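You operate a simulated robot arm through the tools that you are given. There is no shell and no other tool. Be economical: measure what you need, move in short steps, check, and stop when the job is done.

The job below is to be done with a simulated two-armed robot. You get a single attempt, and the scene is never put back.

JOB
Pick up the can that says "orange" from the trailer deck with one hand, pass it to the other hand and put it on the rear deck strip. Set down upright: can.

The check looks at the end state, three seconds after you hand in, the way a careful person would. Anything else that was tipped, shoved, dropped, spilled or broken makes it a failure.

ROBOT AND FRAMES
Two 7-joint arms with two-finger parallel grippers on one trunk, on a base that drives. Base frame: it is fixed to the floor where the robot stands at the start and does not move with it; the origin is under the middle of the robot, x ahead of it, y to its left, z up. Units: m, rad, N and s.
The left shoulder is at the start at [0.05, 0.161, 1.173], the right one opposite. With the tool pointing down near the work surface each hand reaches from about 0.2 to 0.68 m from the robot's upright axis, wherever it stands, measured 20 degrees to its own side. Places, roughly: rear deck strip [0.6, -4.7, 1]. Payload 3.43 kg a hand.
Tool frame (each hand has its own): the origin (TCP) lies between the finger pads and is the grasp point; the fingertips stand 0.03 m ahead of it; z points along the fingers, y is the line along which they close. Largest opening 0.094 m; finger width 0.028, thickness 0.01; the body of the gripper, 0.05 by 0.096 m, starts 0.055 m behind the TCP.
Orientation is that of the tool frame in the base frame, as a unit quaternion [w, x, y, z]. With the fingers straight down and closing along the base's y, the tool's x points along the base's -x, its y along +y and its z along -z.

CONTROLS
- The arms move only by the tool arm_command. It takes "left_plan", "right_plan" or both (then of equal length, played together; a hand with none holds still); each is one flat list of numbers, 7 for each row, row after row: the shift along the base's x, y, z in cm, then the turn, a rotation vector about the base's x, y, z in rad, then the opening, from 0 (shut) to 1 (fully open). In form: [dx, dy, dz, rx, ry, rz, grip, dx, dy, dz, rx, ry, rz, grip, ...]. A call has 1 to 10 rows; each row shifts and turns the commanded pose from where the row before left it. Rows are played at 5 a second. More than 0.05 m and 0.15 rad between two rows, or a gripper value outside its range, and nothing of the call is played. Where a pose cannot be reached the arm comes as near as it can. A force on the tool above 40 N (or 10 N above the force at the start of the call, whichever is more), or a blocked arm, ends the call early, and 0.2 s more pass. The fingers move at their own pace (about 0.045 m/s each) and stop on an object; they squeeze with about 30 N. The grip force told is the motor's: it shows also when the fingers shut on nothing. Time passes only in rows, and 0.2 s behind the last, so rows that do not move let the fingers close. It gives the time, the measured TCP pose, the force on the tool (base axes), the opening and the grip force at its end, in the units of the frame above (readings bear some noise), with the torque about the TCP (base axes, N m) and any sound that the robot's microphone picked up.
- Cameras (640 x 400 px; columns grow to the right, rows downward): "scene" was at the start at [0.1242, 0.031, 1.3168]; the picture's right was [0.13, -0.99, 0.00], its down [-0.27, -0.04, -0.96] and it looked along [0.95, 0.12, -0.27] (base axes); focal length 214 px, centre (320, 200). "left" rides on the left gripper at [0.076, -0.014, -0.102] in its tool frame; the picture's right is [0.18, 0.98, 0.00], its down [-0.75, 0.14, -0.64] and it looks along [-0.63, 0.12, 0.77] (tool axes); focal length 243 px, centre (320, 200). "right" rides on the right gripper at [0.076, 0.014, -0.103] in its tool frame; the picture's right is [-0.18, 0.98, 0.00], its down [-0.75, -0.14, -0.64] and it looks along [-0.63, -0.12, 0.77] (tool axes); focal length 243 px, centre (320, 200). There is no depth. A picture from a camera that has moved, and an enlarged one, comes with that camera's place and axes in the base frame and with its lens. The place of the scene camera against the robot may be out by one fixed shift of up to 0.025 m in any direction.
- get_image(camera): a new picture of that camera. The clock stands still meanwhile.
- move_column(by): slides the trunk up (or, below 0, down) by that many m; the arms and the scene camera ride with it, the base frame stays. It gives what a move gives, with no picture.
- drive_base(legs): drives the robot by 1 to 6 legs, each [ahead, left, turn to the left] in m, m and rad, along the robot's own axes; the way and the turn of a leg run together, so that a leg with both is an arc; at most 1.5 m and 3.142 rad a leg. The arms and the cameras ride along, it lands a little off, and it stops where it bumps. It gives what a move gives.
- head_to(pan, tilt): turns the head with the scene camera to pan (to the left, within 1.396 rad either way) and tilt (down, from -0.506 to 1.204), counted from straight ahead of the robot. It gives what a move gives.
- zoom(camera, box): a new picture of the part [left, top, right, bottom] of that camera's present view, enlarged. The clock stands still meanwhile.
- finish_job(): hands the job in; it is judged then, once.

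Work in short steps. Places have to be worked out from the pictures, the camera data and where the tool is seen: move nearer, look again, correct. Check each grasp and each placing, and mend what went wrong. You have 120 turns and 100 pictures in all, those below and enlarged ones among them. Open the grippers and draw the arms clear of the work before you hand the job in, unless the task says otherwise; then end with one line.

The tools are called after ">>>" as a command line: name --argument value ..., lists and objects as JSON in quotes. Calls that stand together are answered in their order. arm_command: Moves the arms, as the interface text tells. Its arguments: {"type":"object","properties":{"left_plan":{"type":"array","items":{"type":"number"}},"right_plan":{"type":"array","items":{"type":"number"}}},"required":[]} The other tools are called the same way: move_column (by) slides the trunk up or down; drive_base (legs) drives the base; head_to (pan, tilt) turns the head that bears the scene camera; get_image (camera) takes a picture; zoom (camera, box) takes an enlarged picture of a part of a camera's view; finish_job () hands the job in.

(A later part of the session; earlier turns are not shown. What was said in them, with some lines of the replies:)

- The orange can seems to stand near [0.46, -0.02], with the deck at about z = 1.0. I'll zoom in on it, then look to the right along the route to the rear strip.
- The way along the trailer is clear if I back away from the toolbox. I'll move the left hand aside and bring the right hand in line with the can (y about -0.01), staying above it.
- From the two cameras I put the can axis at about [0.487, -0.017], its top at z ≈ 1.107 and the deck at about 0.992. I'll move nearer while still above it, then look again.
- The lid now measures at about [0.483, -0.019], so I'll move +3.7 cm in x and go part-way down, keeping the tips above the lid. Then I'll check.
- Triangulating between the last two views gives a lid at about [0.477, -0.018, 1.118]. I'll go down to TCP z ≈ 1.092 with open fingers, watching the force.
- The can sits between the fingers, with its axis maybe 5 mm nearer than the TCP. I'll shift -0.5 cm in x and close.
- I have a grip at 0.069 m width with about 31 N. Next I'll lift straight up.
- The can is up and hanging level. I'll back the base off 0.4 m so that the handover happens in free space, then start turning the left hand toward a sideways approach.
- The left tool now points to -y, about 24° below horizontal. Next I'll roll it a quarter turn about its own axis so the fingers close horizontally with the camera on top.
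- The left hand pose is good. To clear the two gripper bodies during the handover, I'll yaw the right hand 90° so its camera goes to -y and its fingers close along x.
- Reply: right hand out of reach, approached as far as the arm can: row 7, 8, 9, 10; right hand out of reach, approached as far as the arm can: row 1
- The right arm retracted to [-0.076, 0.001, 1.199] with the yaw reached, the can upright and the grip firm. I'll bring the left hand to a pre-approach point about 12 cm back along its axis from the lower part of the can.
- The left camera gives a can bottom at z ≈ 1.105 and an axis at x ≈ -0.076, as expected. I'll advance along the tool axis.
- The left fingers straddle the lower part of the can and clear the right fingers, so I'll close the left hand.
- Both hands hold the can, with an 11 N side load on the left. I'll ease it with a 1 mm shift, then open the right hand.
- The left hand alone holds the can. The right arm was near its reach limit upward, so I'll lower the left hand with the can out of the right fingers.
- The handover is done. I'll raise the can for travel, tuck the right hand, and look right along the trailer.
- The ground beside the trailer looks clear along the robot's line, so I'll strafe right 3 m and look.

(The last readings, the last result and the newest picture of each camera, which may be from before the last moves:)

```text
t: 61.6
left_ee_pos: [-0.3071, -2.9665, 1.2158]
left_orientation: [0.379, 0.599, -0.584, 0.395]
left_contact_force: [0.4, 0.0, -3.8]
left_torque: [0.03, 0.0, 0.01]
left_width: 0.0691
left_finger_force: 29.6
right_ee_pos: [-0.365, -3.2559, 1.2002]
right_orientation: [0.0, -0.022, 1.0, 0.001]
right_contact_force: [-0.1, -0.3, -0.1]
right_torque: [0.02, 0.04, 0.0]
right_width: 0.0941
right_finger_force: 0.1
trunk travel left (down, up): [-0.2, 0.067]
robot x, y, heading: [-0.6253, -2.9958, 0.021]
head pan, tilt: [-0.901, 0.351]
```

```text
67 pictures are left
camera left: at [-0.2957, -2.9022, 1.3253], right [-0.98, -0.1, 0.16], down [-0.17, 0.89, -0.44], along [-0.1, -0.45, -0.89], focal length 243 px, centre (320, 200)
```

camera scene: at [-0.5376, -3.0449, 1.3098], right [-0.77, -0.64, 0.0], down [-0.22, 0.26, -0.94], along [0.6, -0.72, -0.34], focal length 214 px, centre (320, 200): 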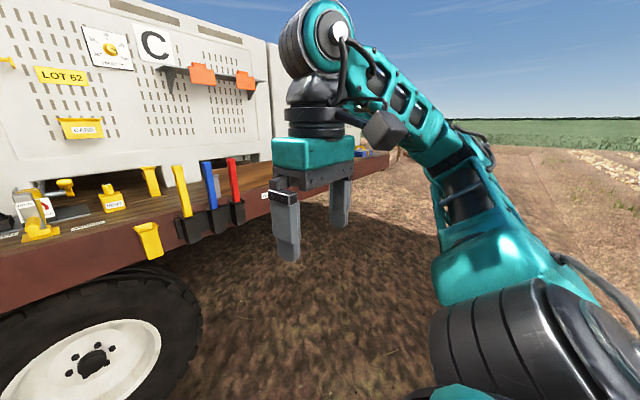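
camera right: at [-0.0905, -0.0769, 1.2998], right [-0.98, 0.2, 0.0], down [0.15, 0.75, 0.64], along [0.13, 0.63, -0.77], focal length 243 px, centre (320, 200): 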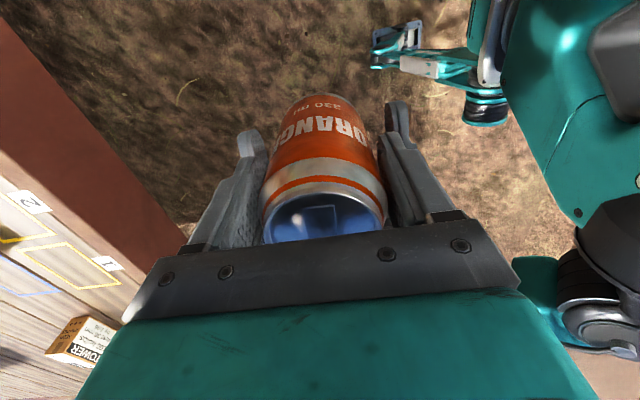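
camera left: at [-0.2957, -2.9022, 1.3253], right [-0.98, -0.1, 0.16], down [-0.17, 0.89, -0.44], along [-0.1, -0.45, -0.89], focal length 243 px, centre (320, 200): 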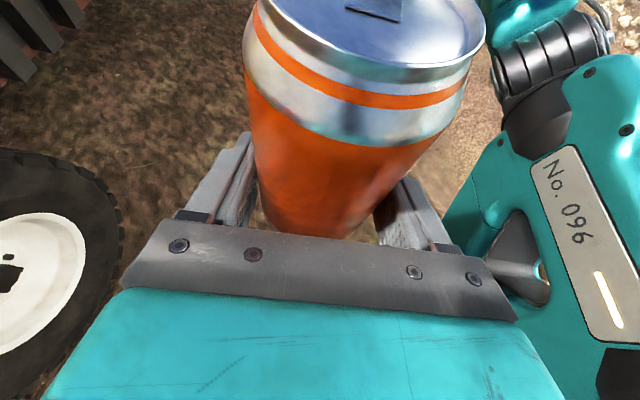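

The can is steady. I'll carry on 1.5 m to the right, correcting heading and drift, then look ahead.

>>> drive_base --legs '[[-0.05, -1.5, -0.021]]'

>>> head_to --pan -0.15 --tilt 0.35

>>> get_image --camera "scene"

```text
refused: leg 1 is longer than a leg can be; nothing moved
```

```text
t: 62.7
left_ee_pos: [-0.3078, -2.9666, 1.2151]
left_orientation: [0.379, 0.599, -0.585, 0.395]
left_contact_force: [-0.3, -0.5, -4.0]
left_torque: [0.03, 0.02, 0.03]
left_width: 0.0692
left_finger_force: 29.8
right_ee_pos: [-0.3649, -3.2542, 1.1996]
right_orientation: [0.0, -0.021, 1.0, 0.0]
right_contact_force: [0.3, 0.2, -1.0]
right_torque: [0.0, -0.01, 0.0]
right_width: 0.0939
right_finger_force: 0.1
trunk travel left (down, up): [-0.2, 0.067]
robot x, y, heading: [-0.6299, -2.9923, 0.027]
head pan, tilt: [-0.15, 0.351]
```

```text
66 pictures are left
camera scene: at [-0.5048, -2.9851, 1.3098], right [-0.13, -0.99, 0.0], down [-0.34, 0.04, -0.94], along [0.93, -0.12, -0.34], focal length 214 px, centre (320, 200)
```

scene: 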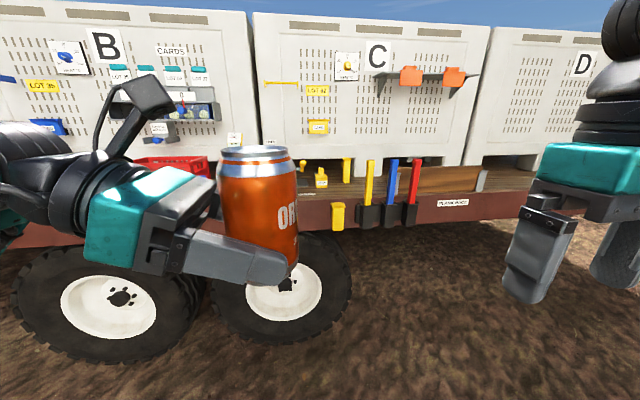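

That leg was slightly too long and was refused. I'll repeat it as two shorter legs.

>>> drive_base --legs '[[-0.05, -1.0, -0.024], [0, -0.5, 0]]'

>>> get_image --camera "scene"

```text
t: 76.4
left_ee_pos: [-0.3581, -4.4801, 1.2151]
left_orientation: [-0.385, -0.591, 0.592, -0.391]
left_contact_force: [-0.5, 0.0, -3.3]
left_torque: [0.03, -0.01, 0.02]
left_width: 0.0692
left_finger_force: 30.7
right_ee_pos: [-0.4237, -4.7662, 1.1993]
right_orientation: [-0.001, -0.009, 1.0, 0.001]
right_contact_force: [0.1, 0.2, -0.2]
right_torque: [0.0, 0.0, 0.03]
right_width: 0.0941
right_finger_force: 0.1
trunk travel left (down, up): [-0.2, 0.067]
robot x, y, heading: [-0.6785, -4.4998, 0.0]
head pan, tilt: [-0.15, 0.351]
```

```text
65 pictures are left
camera scene: at [-0.5567, -4.4931, 1.3098], right [-0.15, -0.99, 0.0], down [-0.34, 0.05, -0.94], along [0.93, -0.14, -0.34], focal length 214 px, centre (320, 200)
```

scene: 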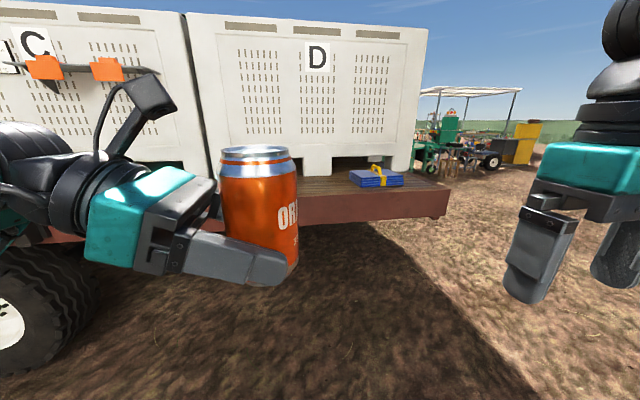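

The rear deck in front of bin D carries a blue object with a yellow strap. I'll zoom in there for labels and free space.

>>> zoom --camera "scene" --box '[290, 120, 460, 230]'

>>> drive_base --legs '[[0.15, -0.2, 0]]'

>>> head_to --pan 0 --tilt 0.45

>>> get_image --camera "scene"

```text
3.64 times, centred on (375, 175) of scene
camera zoom: at [-0.5567, -4.4931, 1.3098], right [-0.15, -0.99, 0.0], down [-0.34, 0.05, -0.94], along [0.93, -0.14, -0.34], focal length 780 px, centre (120, 291)
```

zoom: 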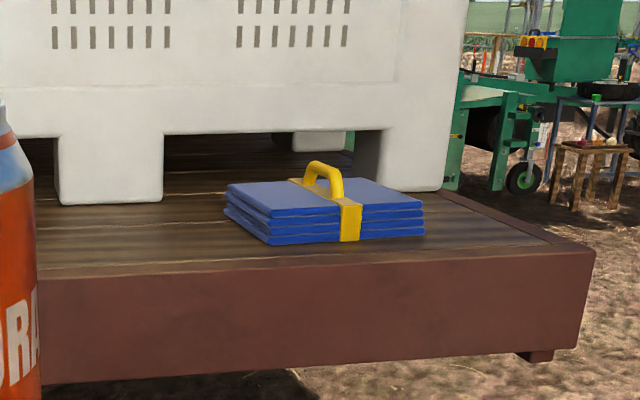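

```text
t: 78.7
left_ee_pos: [-0.2101, -4.6781, 1.2147]
left_orientation: [0.384, 0.592, -0.591, 0.391]
left_contact_force: [0.4, -0.4, -4.1]
left_torque: [0.05, 0.02, 0.03]
left_width: 0.0693
left_finger_force: 30.3
right_ee_pos: [-0.2748, -4.9642, 1.2003]
right_orientation: [0.0, -0.009, 1.0, 0.001]
right_contact_force: [0.2, -0.2, -0.2]
right_torque: [0.06, 0.0, -0.01]
right_width: 0.0941
right_finger_force: 0.1
trunk travel left (down, up): [-0.2, 0.067]
robot x, y, heading: [-0.5325, -4.7011, -0.002]
head pan, tilt: [-0.15, 0.351]
```

```text
t: 79.4
left_ee_pos: [-0.2092, -4.6765, 1.2147]
left_orientation: [0.384, 0.592, -0.591, 0.39]
left_contact_force: [-0.2, -0.3, -3.1]
left_torque: [0.02, -0.02, -0.01]
left_width: 0.0693
left_finger_force: 30.3
right_ee_pos: [-0.2754, -4.9647, 1.2003]
right_orientation: [0.0, -0.008, 1.0, 0.0]
right_contact_force: [0.9, 0.8, 0.0]
right_torque: [0.0, -0.01, 0.0]
right_width: 0.0941
right_finger_force: 0.0
trunk travel left (down, up): [-0.2, 0.067]
robot x, y, heading: [-0.5291, -4.6966, 0.001]
head pan, tilt: [0.0, 0.45]
```

```text
63 pictures are left
camera scene: at [-0.4082, -4.6774, 1.3007], right [0.0, -1.0, 0.0], down [-0.44, 0.0, -0.9], along [0.9, 0.0, -0.44], focal length 214 px, centre (320, 200)
```

scene: 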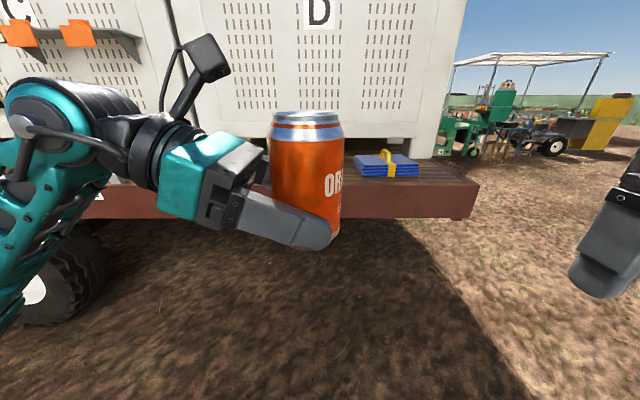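

The free strip in front of bin D runs over x ≈ 0.32–0.70, and the deck looks empty for y ≈ -4.55 to -4.78. Before going in I need the shape of the left arm, since its forearm must clear the deck edge, so I'll look left.

>>> head_to --pan 0.7 --tilt 0.55

>>> get_image --camera "scene"

```text
t: 80.5
left_ee_pos: [-0.2102, -4.678, 1.215]
left_orientation: [-0.384, -0.591, 0.592, -0.39]
left_contact_force: [0.1, -0.7, -4.1]
left_torque: [0.03, 0.03, 0.01]
left_width: 0.0694
left_finger_force: 30.3
right_ee_pos: [-0.2762, -4.965, 1.1997]
right_orientation: [0.0, -0.009, 1.0, 0.0]
right_contact_force: [-0.1, -0.3, -0.6]
right_torque: [-0.02, -0.03, 0.01]
right_width: 0.0939
right_finger_force: 0.1
trunk travel left (down, up): [-0.2, 0.067]
robot x, y, heading: [-0.532, -4.6961, -0.003]
head pan, tilt: [0.7, 0.55]
```

```text
62 pictures are left
camera scene: at [-0.4312, -4.6195, 1.2916], right [0.64, -0.77, 0.0], down [-0.4, -0.34, -0.85], along [0.65, 0.55, -0.52], focal length 214 px, centre (320, 200)
```

scene: 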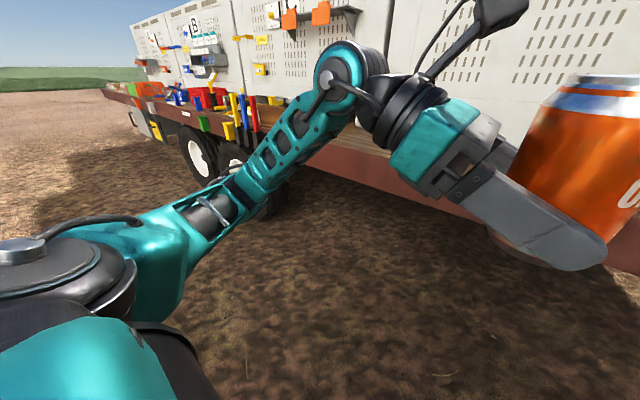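

The forearm rises from a low elbow near the robot up to the wrist. I'll rehearse the placing pose in free air: trunk up 6 cm, hand forward 13 cm and down to placing height. Then I'll check that the forearm would clear the deck edge.

>>> move_column --by 0.06

>>> arm_command --left_plan '[2, 0, -2.5, 0, 0, 0, 0.3, 2, 0, -2.5, 0, 0, 0, 0.3, 2, 0, -2.5, 0, 0, 0, 0.3, 2, 0, -2.5, 0, 0, 0, 0.3, 2, 0, -2.5, 0, 0, 0, 0.3, 2, 0, -2.5, 0, 0, 0, 0.3, 1, 0, -2.5, 0, 0, 0, 0.3, 0, 0, -2, 0, 0, 0, 0.3, 0, 0, 0, 0, 0, 0, 0.3]'

>>> get_image --camera "scene"

```text
t: 81.5
left_ee_pos: [-0.2106, -4.6776, 1.2751]
left_orientation: [0.384, 0.592, -0.591, 0.391]
left_contact_force: [0.5, 0.1, -3.9]
left_torque: [0.01, -0.03, -0.03]
left_width: 0.0691
left_finger_force: 29.4
right_ee_pos: [-0.2737, -4.9649, 1.2591]
right_orientation: [0.0, -0.009, 1.0, 0.0]
right_contact_force: [0.4, 0.1, 0.7]
right_torque: [0.03, 0.02, 0.03]
right_width: 0.0938
right_finger_force: 0.1
trunk travel left (down, up): [-0.26, 0.007]
robot x, y, heading: [-0.5337, -4.6966, -0.001]
head pan, tilt: [0.7, 0.55]
```

```text
t: 83.5
left_ee_pos: [-0.0779, -4.6769, 1.0765]
left_orientation: [-0.384, -0.591, 0.592, -0.39]
left_contact_force: [-0.7, 1.1, -3.9]
left_torque: [0.03, -0.02, 0.0]
left_width: 0.0693
left_finger_force: 30.4
right_ee_pos: [-0.2738, -4.9641, 1.2602]
right_orientation: [0.0, -0.009, 1.0, 0.0]
right_contact_force: [0.5, 0.1, -0.1]
right_torque: [0.02, 0.02, 0.03]
right_width: 0.0941
right_finger_force: 0.0
trunk travel left (down, up): [-0.26, 0.007]
robot x, y, heading: [-0.5273, -4.6978, -0.004]
head pan, tilt: [0.7, 0.55]
```

```text
61 pictures are left
camera scene: at [-0.4311, -4.6195, 1.3516], right [0.64, -0.77, 0.0], down [-0.4, -0.34, -0.85], along [0.65, 0.55, -0.52], focal length 214 px, centre (320, 200)
```

scene: 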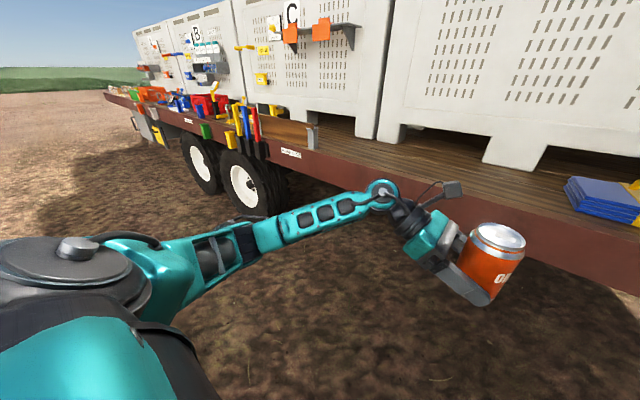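

The deck left of the blue stack looks empty and the arm pose is reachable. Yawing the hand 45° toward straight ahead should keep the wrist and forearm nearer the deck edge and higher, so I'll do that in free air and check.

>>> arm_command --left_plan '[0, 0, 0, 0, 0, 0.131, 0.3, 0, 0, 0, 0, 0, 0.131, 0.3, 0, 0, 0, 0, 0, 0.131, 0.3, 0, 0, 0, 0, 0, 0.131, 0.3, 0, 0, 0, 0, 0, 0.131, 0.3, 0, 0, 0, 0, 0, 0.131, 0.3, 0, 0, 0, 0, 0, 0, 0.3]'

>>> get_image --camera "scene"

```text
t: 85.1
left_ee_pos: [-0.079, -4.6778, 1.0797]
left_orientation: [0.207, 0.772, -0.32, 0.508]
left_contact_force: [0.7, 0.2, -4.3]
left_torque: [-0.01, 0.01, 0.02]
left_width: 0.0693
left_finger_force: 30.3
right_ee_pos: [-0.2747, -4.9641, 1.2604]
right_orientation: [0.0, -0.008, 1.0, 0.0]
right_contact_force: [-0.7, 0.5, 0.0]
right_torque: [-0.01, 0.01, -0.01]
right_width: 0.0941
right_finger_force: 0.0
trunk travel left (down, up): [-0.26, 0.007]
robot x, y, heading: [-0.5305, -4.6951, 0.003]
head pan, tilt: [0.7, 0.55]
```

```text
60 pictures are left
camera scene: at [-0.4311, -4.6193, 1.3516], right [0.64, -0.77, 0.0], down [-0.4, -0.34, -0.85], along [0.65, 0.55, -0.52], focal length 214 px, centre (320, 200)
```

scene: 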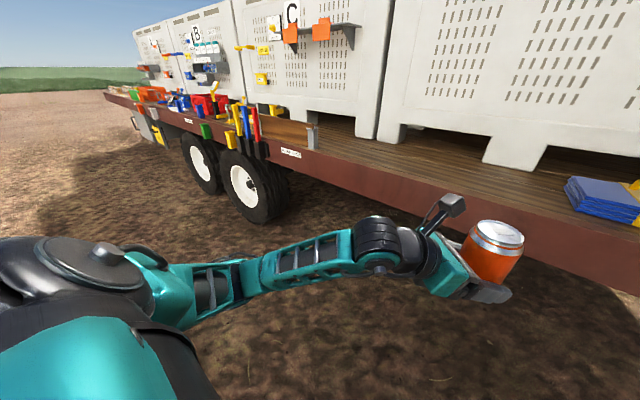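

The hand is still level, with 24° tilt and 45° yaw. I'll raise the can 12 cm and drive forward 0.52 m toward the strip.

>>> arm_command --left_plan '[0, 0, 3, 0, 0, 0, 0.3, 0, 0, 3, 0, 0, 0, 0.3, 0, 0, 3, 0, 0, 0, 0.3, 0, 0, 3, 0, 0, 0, 0.3, 0, 0, 0, 0, 0, 0, 0.3]'

>>> drive_base --legs '[[0.4, 0.02, 0]]'

>>> head_to --pan 0.3 --tilt 0.6

>>> get_image --camera "scene"

>>> get_image --camera "left"

```text
t: 86.3
left_ee_pos: [-0.0804, -4.6757, 1.2002]
left_orientation: [0.206, 0.773, -0.321, 0.508]
left_contact_force: [0.0, 0.9, -3.8]
left_torque: [0.01, 0.01, -0.01]
left_width: 0.0691
left_finger_force: 30.5
right_ee_pos: [-0.2762, -4.9642, 1.2598]
right_orientation: [0.0, -0.009, 1.0, 0.001]
right_contact_force: [0.4, -0.1, 0.3]
right_torque: [0.02, 0.02, -0.01]
right_width: 0.0941
right_finger_force: 0.1
trunk travel left (down, up): [-0.26, 0.007]
robot x, y, heading: [-0.5327, -4.6964, -0.001]
head pan, tilt: [0.7, 0.55]
```

```text
t: 88.8
left_ee_pos: [0.3179, -4.659, 1.2002]
left_orientation: [0.206, 0.773, -0.321, 0.507]
left_contact_force: [0.4, 0.9, -3.7]
left_torque: [0.01, -0.01, 0.0]
left_width: 0.0691
left_finger_force: 30.0
right_ee_pos: [0.1231, -4.948, 1.2593]
right_orientation: [0.0, -0.006, 1.0, 0.0]
right_contact_force: [-0.2, 0.2, -0.2]
right_torque: [-0.04, 0.02, 0.02]
right_width: 0.094
right_finger_force: 0.0
trunk travel left (down, up): [-0.26, 0.007]
robot x, y, heading: [-0.1325, -4.6788, -0.005]
head pan, tilt: [0.7, 0.55]
```

```text
t: 89.7
left_ee_pos: [0.3162, -4.6584, 1.1998]
left_orientation: [0.206, 0.772, -0.321, 0.508]
left_contact_force: [-0.2, 0.6, -2.9]
left_torque: [0.0, 0.03, 0.01]
left_width: 0.0691
left_finger_force: 30.4
right_ee_pos: [0.1211, -4.9485, 1.2599]
right_orientation: [0.001, -0.007, 1.0, 0.0]
right_contact_force: [-0.4, -0.1, 0.5]
right_torque: [-0.01, -0.03, -0.01]
right_width: 0.0938
right_finger_force: 0.1
trunk travel left (down, up): [-0.26, 0.007]
robot x, y, heading: [-0.1322, -4.6786, -0.003]
head pan, tilt: [0.3, 0.6]
```

```text
59 pictures are left
camera scene: at [-0.0177, -4.6336, 1.3471], right [0.29, -0.96, 0.0], down [-0.54, -0.16, -0.82], along [0.79, 0.24, -0.57], focal length 214 px, centre (320, 200)
```

scene: 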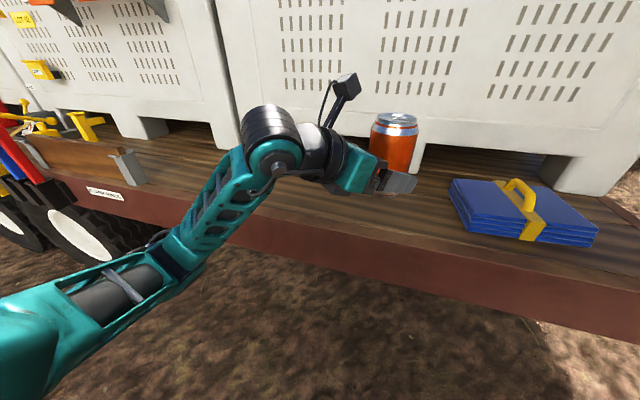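

```text
58 pictures are left
camera left: at [0.2822, -4.6045, 1.3104], right [-0.64, -0.75, 0.16], down [-0.73, 0.53, -0.43], along [0.24, -0.4, -0.89], focal length 243 px, centre (320, 200)
```

left: 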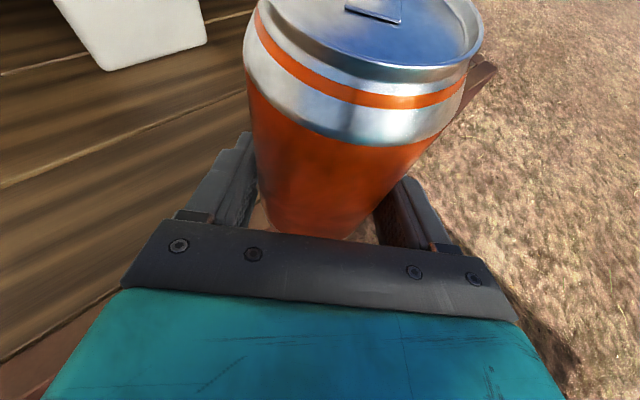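

The strip spans x ≈ 0.38–0.73 here, the stack starts at y ≈ -4.83, and the wrist will stay about over the deck edge. I'll drive 0.13 m ahead and 3 cm left, then extend the arm 6 cm, aiming for a can spot near [0.52, -4.64].

>>> drive_base --legs '[[0.13, 0.03, 0]]'

>>> arm_command --left_plan '[3, 0, -2, 0, 0, 0, 0.3, 3, 0, -2, 0, 0, 0, 0.3, 0, 0, -2, 0, 0, 0, 0.3, 0, 0, 0, 0, 0, 0, 0.3]'

>>> get_image --camera "scene"

>>> get_image --camera "left"

```text
t: 91.0
left_ee_pos: [0.4483, -4.6284, 1.1994]
left_orientation: [0.206, 0.773, -0.321, 0.508]
left_contact_force: [0.2, 0.7, -4.1]
left_torque: [0.01, 0.03, -0.05]
left_width: 0.0692
left_finger_force: 29.8
right_ee_pos: [0.2541, -4.9171, 1.26]
right_orientation: [-0.002, -0.008, 1.0, 0.001]
right_contact_force: [0.9, -0.4, 0.2]
right_torque: [0.02, -0.01, 0.0]
right_width: 0.094
right_finger_force: 0.1
trunk travel left (down, up): [-0.26, 0.007]
robot x, y, heading: [-0.0066, -4.6485, 0.001]
head pan, tilt: [0.3, 0.6]
```

```text
t: 92.0
left_ee_pos: [0.5065, -4.6281, 1.14]
left_orientation: [0.205, 0.773, -0.321, 0.507]
left_contact_force: [0.1, 0.6, -3.8]
left_torque: [0.0, 0.02, 0.04]
left_width: 0.069
left_finger_force: 30.4
right_ee_pos: [0.2527, -4.9181, 1.2602]
right_orientation: [0.0, -0.008, 1.0, 0.0]
right_contact_force: [0.1, -0.6, -0.2]
right_torque: [0.01, -0.04, 0.03]
right_width: 0.0942
right_finger_force: 0.1
trunk travel left (down, up): [-0.26, 0.007]
robot x, y, heading: [-0.0046, -4.6528, -0.002]
head pan, tilt: [0.3, 0.6]
```

```text
57 pictures are left
camera scene: at [0.1125, -4.6041, 1.3471], right [0.29, -0.96, 0.0], down [-0.54, -0.16, -0.82], along [0.79, 0.24, -0.57], focal length 214 px, centre (320, 200)
```

scene: 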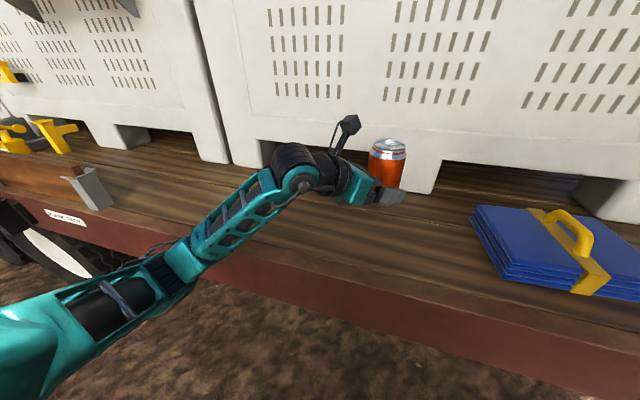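

```text
56 pictures are left
camera left: at [0.4717, -4.5731, 1.2507], right [-0.64, -0.75, 0.16], down [-0.73, 0.53, -0.43], along [0.24, -0.4, -0.89], focal length 243 px, centre (320, 200)
```

left: 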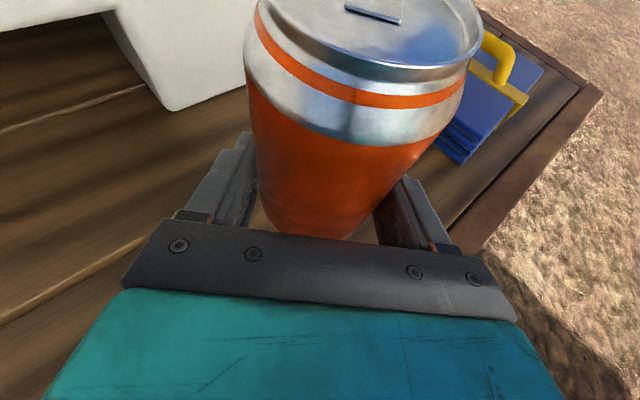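

The can sits over empty deck with the forearm just outboard of the edge. From the pick heights I expect touchdown at left TCP z ≈ 1.0355, so I'll go down 9 cm and pull back 2 cm, then check.

>>> arm_command --left_plan '[-1, 0, -2, 0, 0, 0, 0.3, -1, 0, -2, 0, 0, 0, 0.3, 0, 0, -2, 0, 0, 0, 0.3, 0, 0, -2, 0, 0, 0, 0.3, 0, 0, -1, 0, 0, 0, 0.3, 0, 0, 0, 0, 0, 0, 0.3]'

>>> get_image --camera "scene"

>>> zoom --camera "scene" --box '[150, 130, 450, 320]'

```text
t: 93.4
left_ee_pos: [0.4889, -4.6293, 1.049]
left_orientation: [0.205, 0.773, -0.32, 0.508]
left_contact_force: [0.9, 0.5, -3.8]
left_torque: [0.0, 0.03, 0.01]
left_width: 0.0692
left_finger_force: 30.4
right_ee_pos: [0.2523, -4.9172, 1.2599]
right_orientation: [0.0, -0.008, 1.0, 0.0]
right_contact_force: [0.1, 0.2, -0.5]
right_torque: [0.0, -0.02, 0.02]
right_width: 0.0941
right_finger_force: 0.2
trunk travel left (down, up): [-0.26, 0.007]
robot x, y, heading: [0.0001, -4.6502, -0.004]
head pan, tilt: [0.3, 0.6]
```

```text
55 pictures are left
camera scene: at [0.1124, -4.604, 1.3471], right [0.29, -0.96, 0.0], down [-0.54, -0.17, -0.82], along [0.79, 0.24, -0.57], focal length 214 px, centre (320, 200)
```

scene: 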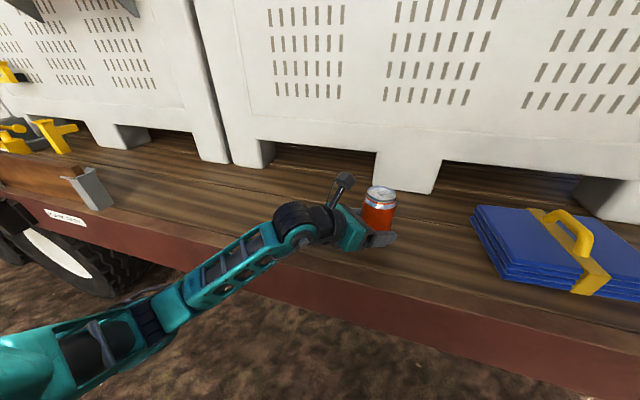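

```text
2.11 times, centred on (300, 225) of scene
camera zoom: at [0.1124, -4.604, 1.3471], right [0.29, -0.96, 0.0], down [-0.54, -0.17, -0.82], along [0.79, 0.24, -0.57], focal length 452 px, centre (362, 147)
```

zoom: 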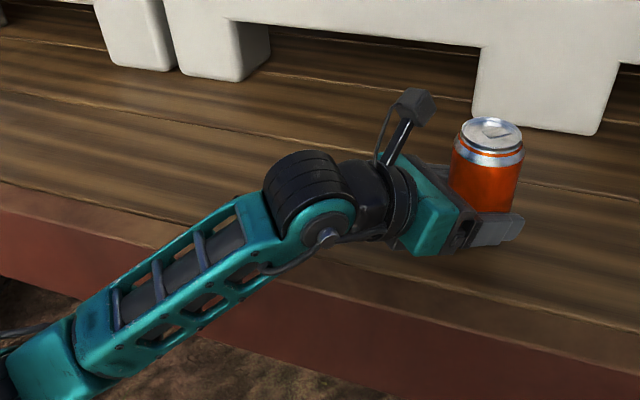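

No contact yet and all clear. I'll continue down in small steps until the force changes.

>>> arm_command --left_plan '[0, 0, -0.4, 0, 0, 0, 0.3, 0, 0, -0.4, 0, 0, 0, 0.3, 0, 0, -0.2, 0, 0, 0, 0.3, 0, 0, 0, 0, 0, 0, 0.3]'

>>> get_image --camera "right"

>>> zoom --camera "scene" --box '[300, 160, 440, 260]'

```text
t: 94.4
left_ee_pos: [0.4887, -4.6283, 1.04]
left_orientation: [0.206, 0.772, -0.321, 0.508]
left_contact_force: [0.1, -0.8, -3.1]
left_torque: [-0.01, 0.02, -0.02]
left_width: 0.069
left_finger_force: 30.4
right_ee_pos: [0.2528, -4.9185, 1.2598]
right_orientation: [0.0, -0.008, 1.0, 0.0]
right_contact_force: [0.0, 0.6, -0.7]
right_torque: [0.0, 0.01, -0.02]
right_width: 0.094
right_finger_force: 0.1
trunk travel left (down, up): [-0.26, 0.007]
robot x, y, heading: [-0.0013, -4.6477, -0.004]
head pan, tilt: [0.3, 0.6]
```

```text
53 pictures are left
camera right: at [0.1753, -4.9065, 1.3611], right [0.17, 0.99, 0.0], down [0.76, -0.13, 0.64], along [0.63, -0.11, -0.77], focal length 243 px, centre (320, 200)
```

right: 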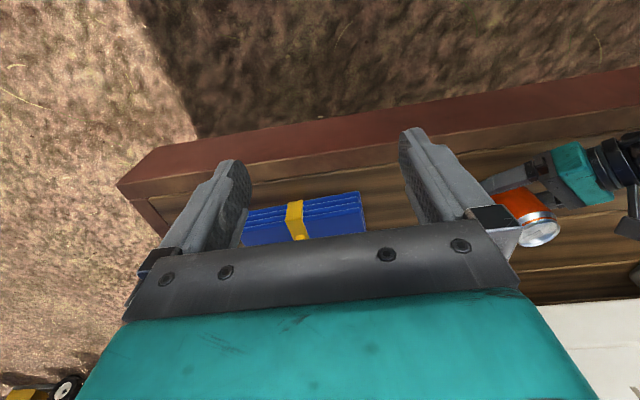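

```text
4.00 times, centred on (370, 210) of scene
camera zoom: at [0.1124, -4.604, 1.3471], right [0.29, -0.96, 0.0], down [-0.54, -0.17, -0.82], along [0.79, 0.24, -0.57], focal length 858 px, centre (120, 160)
```

zoom: 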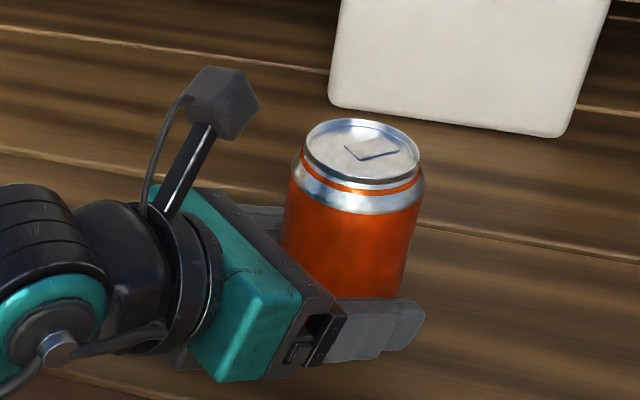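

Still free at z = 1.040, so I'll continue down in finer steps.

>>> arm_command --left_plan '[0, 0, -0.2, 0, 0, 0, 0.3, 0, 0, -0.2, 0, 0, 0, 0.3, 0, 0, 0, 0, 0, 0, 0.3]'

```text
t: 95.2
left_ee_pos: [0.4878, -4.6294, 1.0385]
left_orientation: [0.205, 0.771, -0.32, 0.511]
left_contact_force: [-0.3, 1.1, 8.2]
left_torque: [-0.22, -0.08, 0.02]
left_width: 0.0694
left_finger_force: 29.9
right_ee_pos: [0.2526, -4.9172, 1.2591]
right_orientation: [0.0, -0.008, 1.0, 0.0]
right_contact_force: [-0.1, 0.0, -0.1]
right_torque: [0.02, -0.03, 0.03]
right_width: 0.0939
right_finger_force: 0.0
trunk travel left (down, up): [-0.26, 0.007]
robot x, y, heading: [-0.003, -4.645, -0.003]
head pan, tilt: [0.3, 0.6]
```

The can has touched down, with the force going from -3.5 N to +8 N at about the predicted height. I'll release slowly.

>>> arm_command --left_plan '[0, 0, 0.1, 0, 0, 0, 0.3, 0, 0, 0, 0, 0, 0, 0.8, 0, 0, 0, 0, 0, 0, 1, 0, 0, 0, 0, 0, 0, 1, 0, 0, 0, 0, 0, 0, 1]'

>>> zoom --camera "scene" --box '[300, 160, 440, 260]'

>>> get_image --camera "left"

```text
t: 96.4
left_ee_pos: [0.4877, -4.6307, 1.0367]
left_orientation: [0.205, 0.773, -0.321, 0.507]
left_contact_force: [0.0, 0.2, 0.2]
left_torque: [0.02, 0.0, 0.0]
left_width: 0.0941
left_finger_force: 0.1
right_ee_pos: [0.2513, -4.9176, 1.26]
right_orientation: [0.001, -0.007, 1.0, 0.0]
right_contact_force: [-0.2, 0.3, -0.1]
right_torque: [-0.03, 0.0, -0.01]
right_width: 0.094
right_finger_force: 0.1
trunk travel left (down, up): [-0.26, 0.007]
robot x, y, heading: [-0.0026, -4.6501, 0.005]
head pan, tilt: [0.3, 0.6]
```

```text
4.00 times, centred on (370, 210) of scene
camera zoom: at [0.1121, -4.604, 1.3471], right [0.29, -0.96, 0.0], down [-0.54, -0.17, -0.83], along [0.79, 0.24, -0.56], focal length 858 px, centre (120, 160)
```

zoom: 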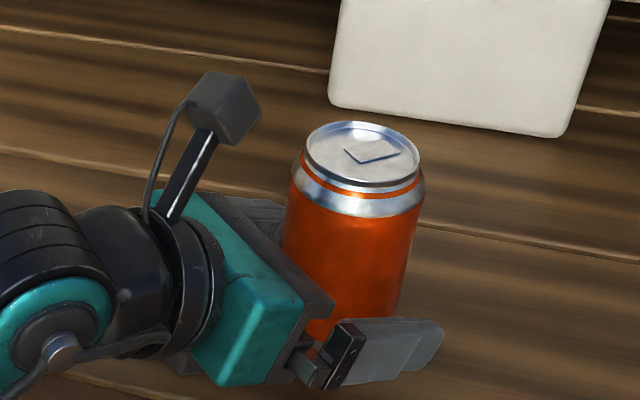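

```text
50 pictures are left
camera left: at [0.4526, -4.5753, 1.1476], right [-0.64, -0.75, 0.16], down [-0.73, 0.53, -0.43], along [0.24, -0.4, -0.89], focal length 243 px, centre (320, 200)
```

left: 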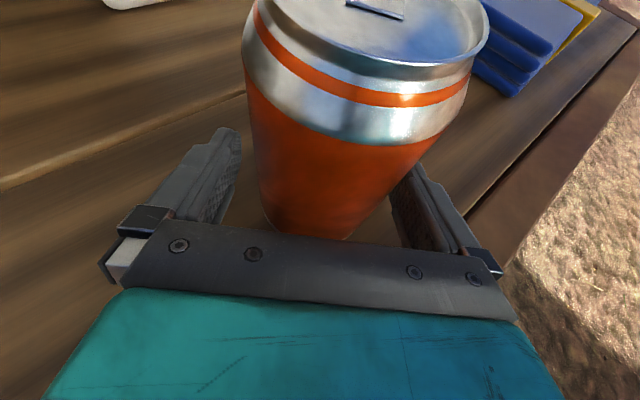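

The can is free and standing upright. I'll withdraw along the tool axis.

>>> arm_command --left_plan '[-0.65, 0.65, 0.4, 0, 0, 0, 1, -1.3, 1.29, 0.8, 0, 0, 0, 1, -1.63, 1.61, 1, 0, 0, 0, 1, -1.63, 1.61, 1, 0, 0, 0, 1, -1.63, 1.61, 1, 0, 0, 0, 1, -1.63, 1.61, 1.5, 0, 0, 0, 1, 0, 0, 4, 0, 0, 0, 1, 0, 0, 4, 0, 0, 0, 1]'

>>> get_image --camera "scene"

```text
t: 98.2
left_ee_pos: [0.4019, -4.5435, 1.175]
left_orientation: [0.206, 0.773, -0.321, 0.507]
left_contact_force: [0.9, 0.0, 0.0]
left_torque: [0.0, -0.02, 0.01]
left_width: 0.0937
left_finger_force: 0.1
right_ee_pos: [0.2525, -4.9167, 1.2603]
right_orientation: [0.0, -0.008, 1.0, 0.0]
right_contact_force: [0.1, -0.1, 0.4]
right_torque: [0.01, -0.01, 0.01]
right_width: 0.0939
right_finger_force: 0.1
trunk travel left (down, up): [-0.26, 0.007]
robot x, y, heading: [-0.0033, -4.6466, -0.003]
head pan, tilt: [0.3, 0.6]
```

```text
49 pictures are left
camera scene: at [0.1121, -4.6041, 1.3471], right [0.29, -0.96, 0.0], down [-0.54, -0.17, -0.83], along [0.79, 0.24, -0.56], focal length 214 px, centre (320, 200)
```

scene: 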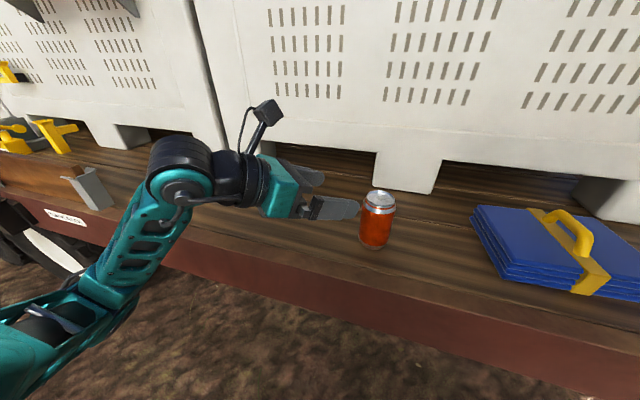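

The can stands upright on the strip. I'll back the base away 0.35 m so both arms are clear, then check once more.

>>> drive_base --legs '[[-0.35, 0, 0]]'

>>> get_image --camera "scene"

```text
t: 100.4
left_ee_pos: [0.0586, -4.5399, 1.1749]
left_orientation: [0.203, 0.774, -0.317, 0.509]
left_contact_force: [0.1, 0.6, 0.3]
left_torque: [0.01, 0.05, 0.01]
left_width: 0.0942
left_finger_force: 0.1
right_ee_pos: [-0.0885, -4.915, 1.2598]
right_orientation: [0.0, -0.013, 1.0, 0.0]
right_contact_force: [0.3, 0.2, -1.0]
right_torque: [-0.02, -0.04, 0.0]
right_width: 0.0941
right_finger_force: 0.0
trunk travel left (down, up): [-0.26, 0.007]
robot x, y, heading: [-0.3436, -4.6507, 0.006]
head pan, tilt: [0.3, 0.6]
```

```text
48 pictures are left
camera scene: at [-0.2304, -4.6032, 1.3472], right [0.3, -0.95, 0.0], down [-0.54, -0.17, -0.83], along [0.79, 0.25, -0.56], focal length 214 px, centre (320, 200)
```

scene: 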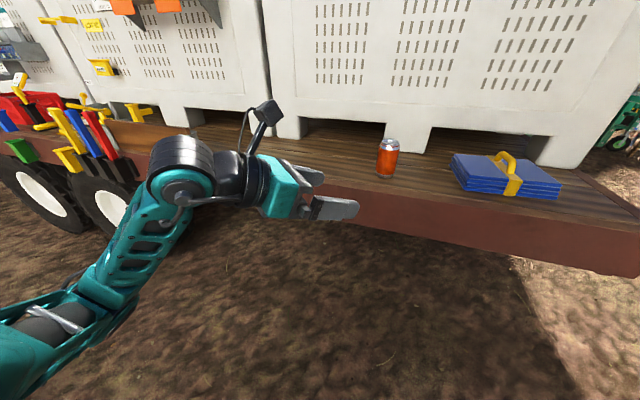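

The can is upright on the rear deck strip, nothing else in view was disturbed, and both grippers are open and clear. I'm handing the job in.

>>> finish_job

```text
The job is handed in.
```

The orange can was picked up with the right hand, passed to the left, and set down upright on the rear deck strip; I saw nothing else knocked or moved.
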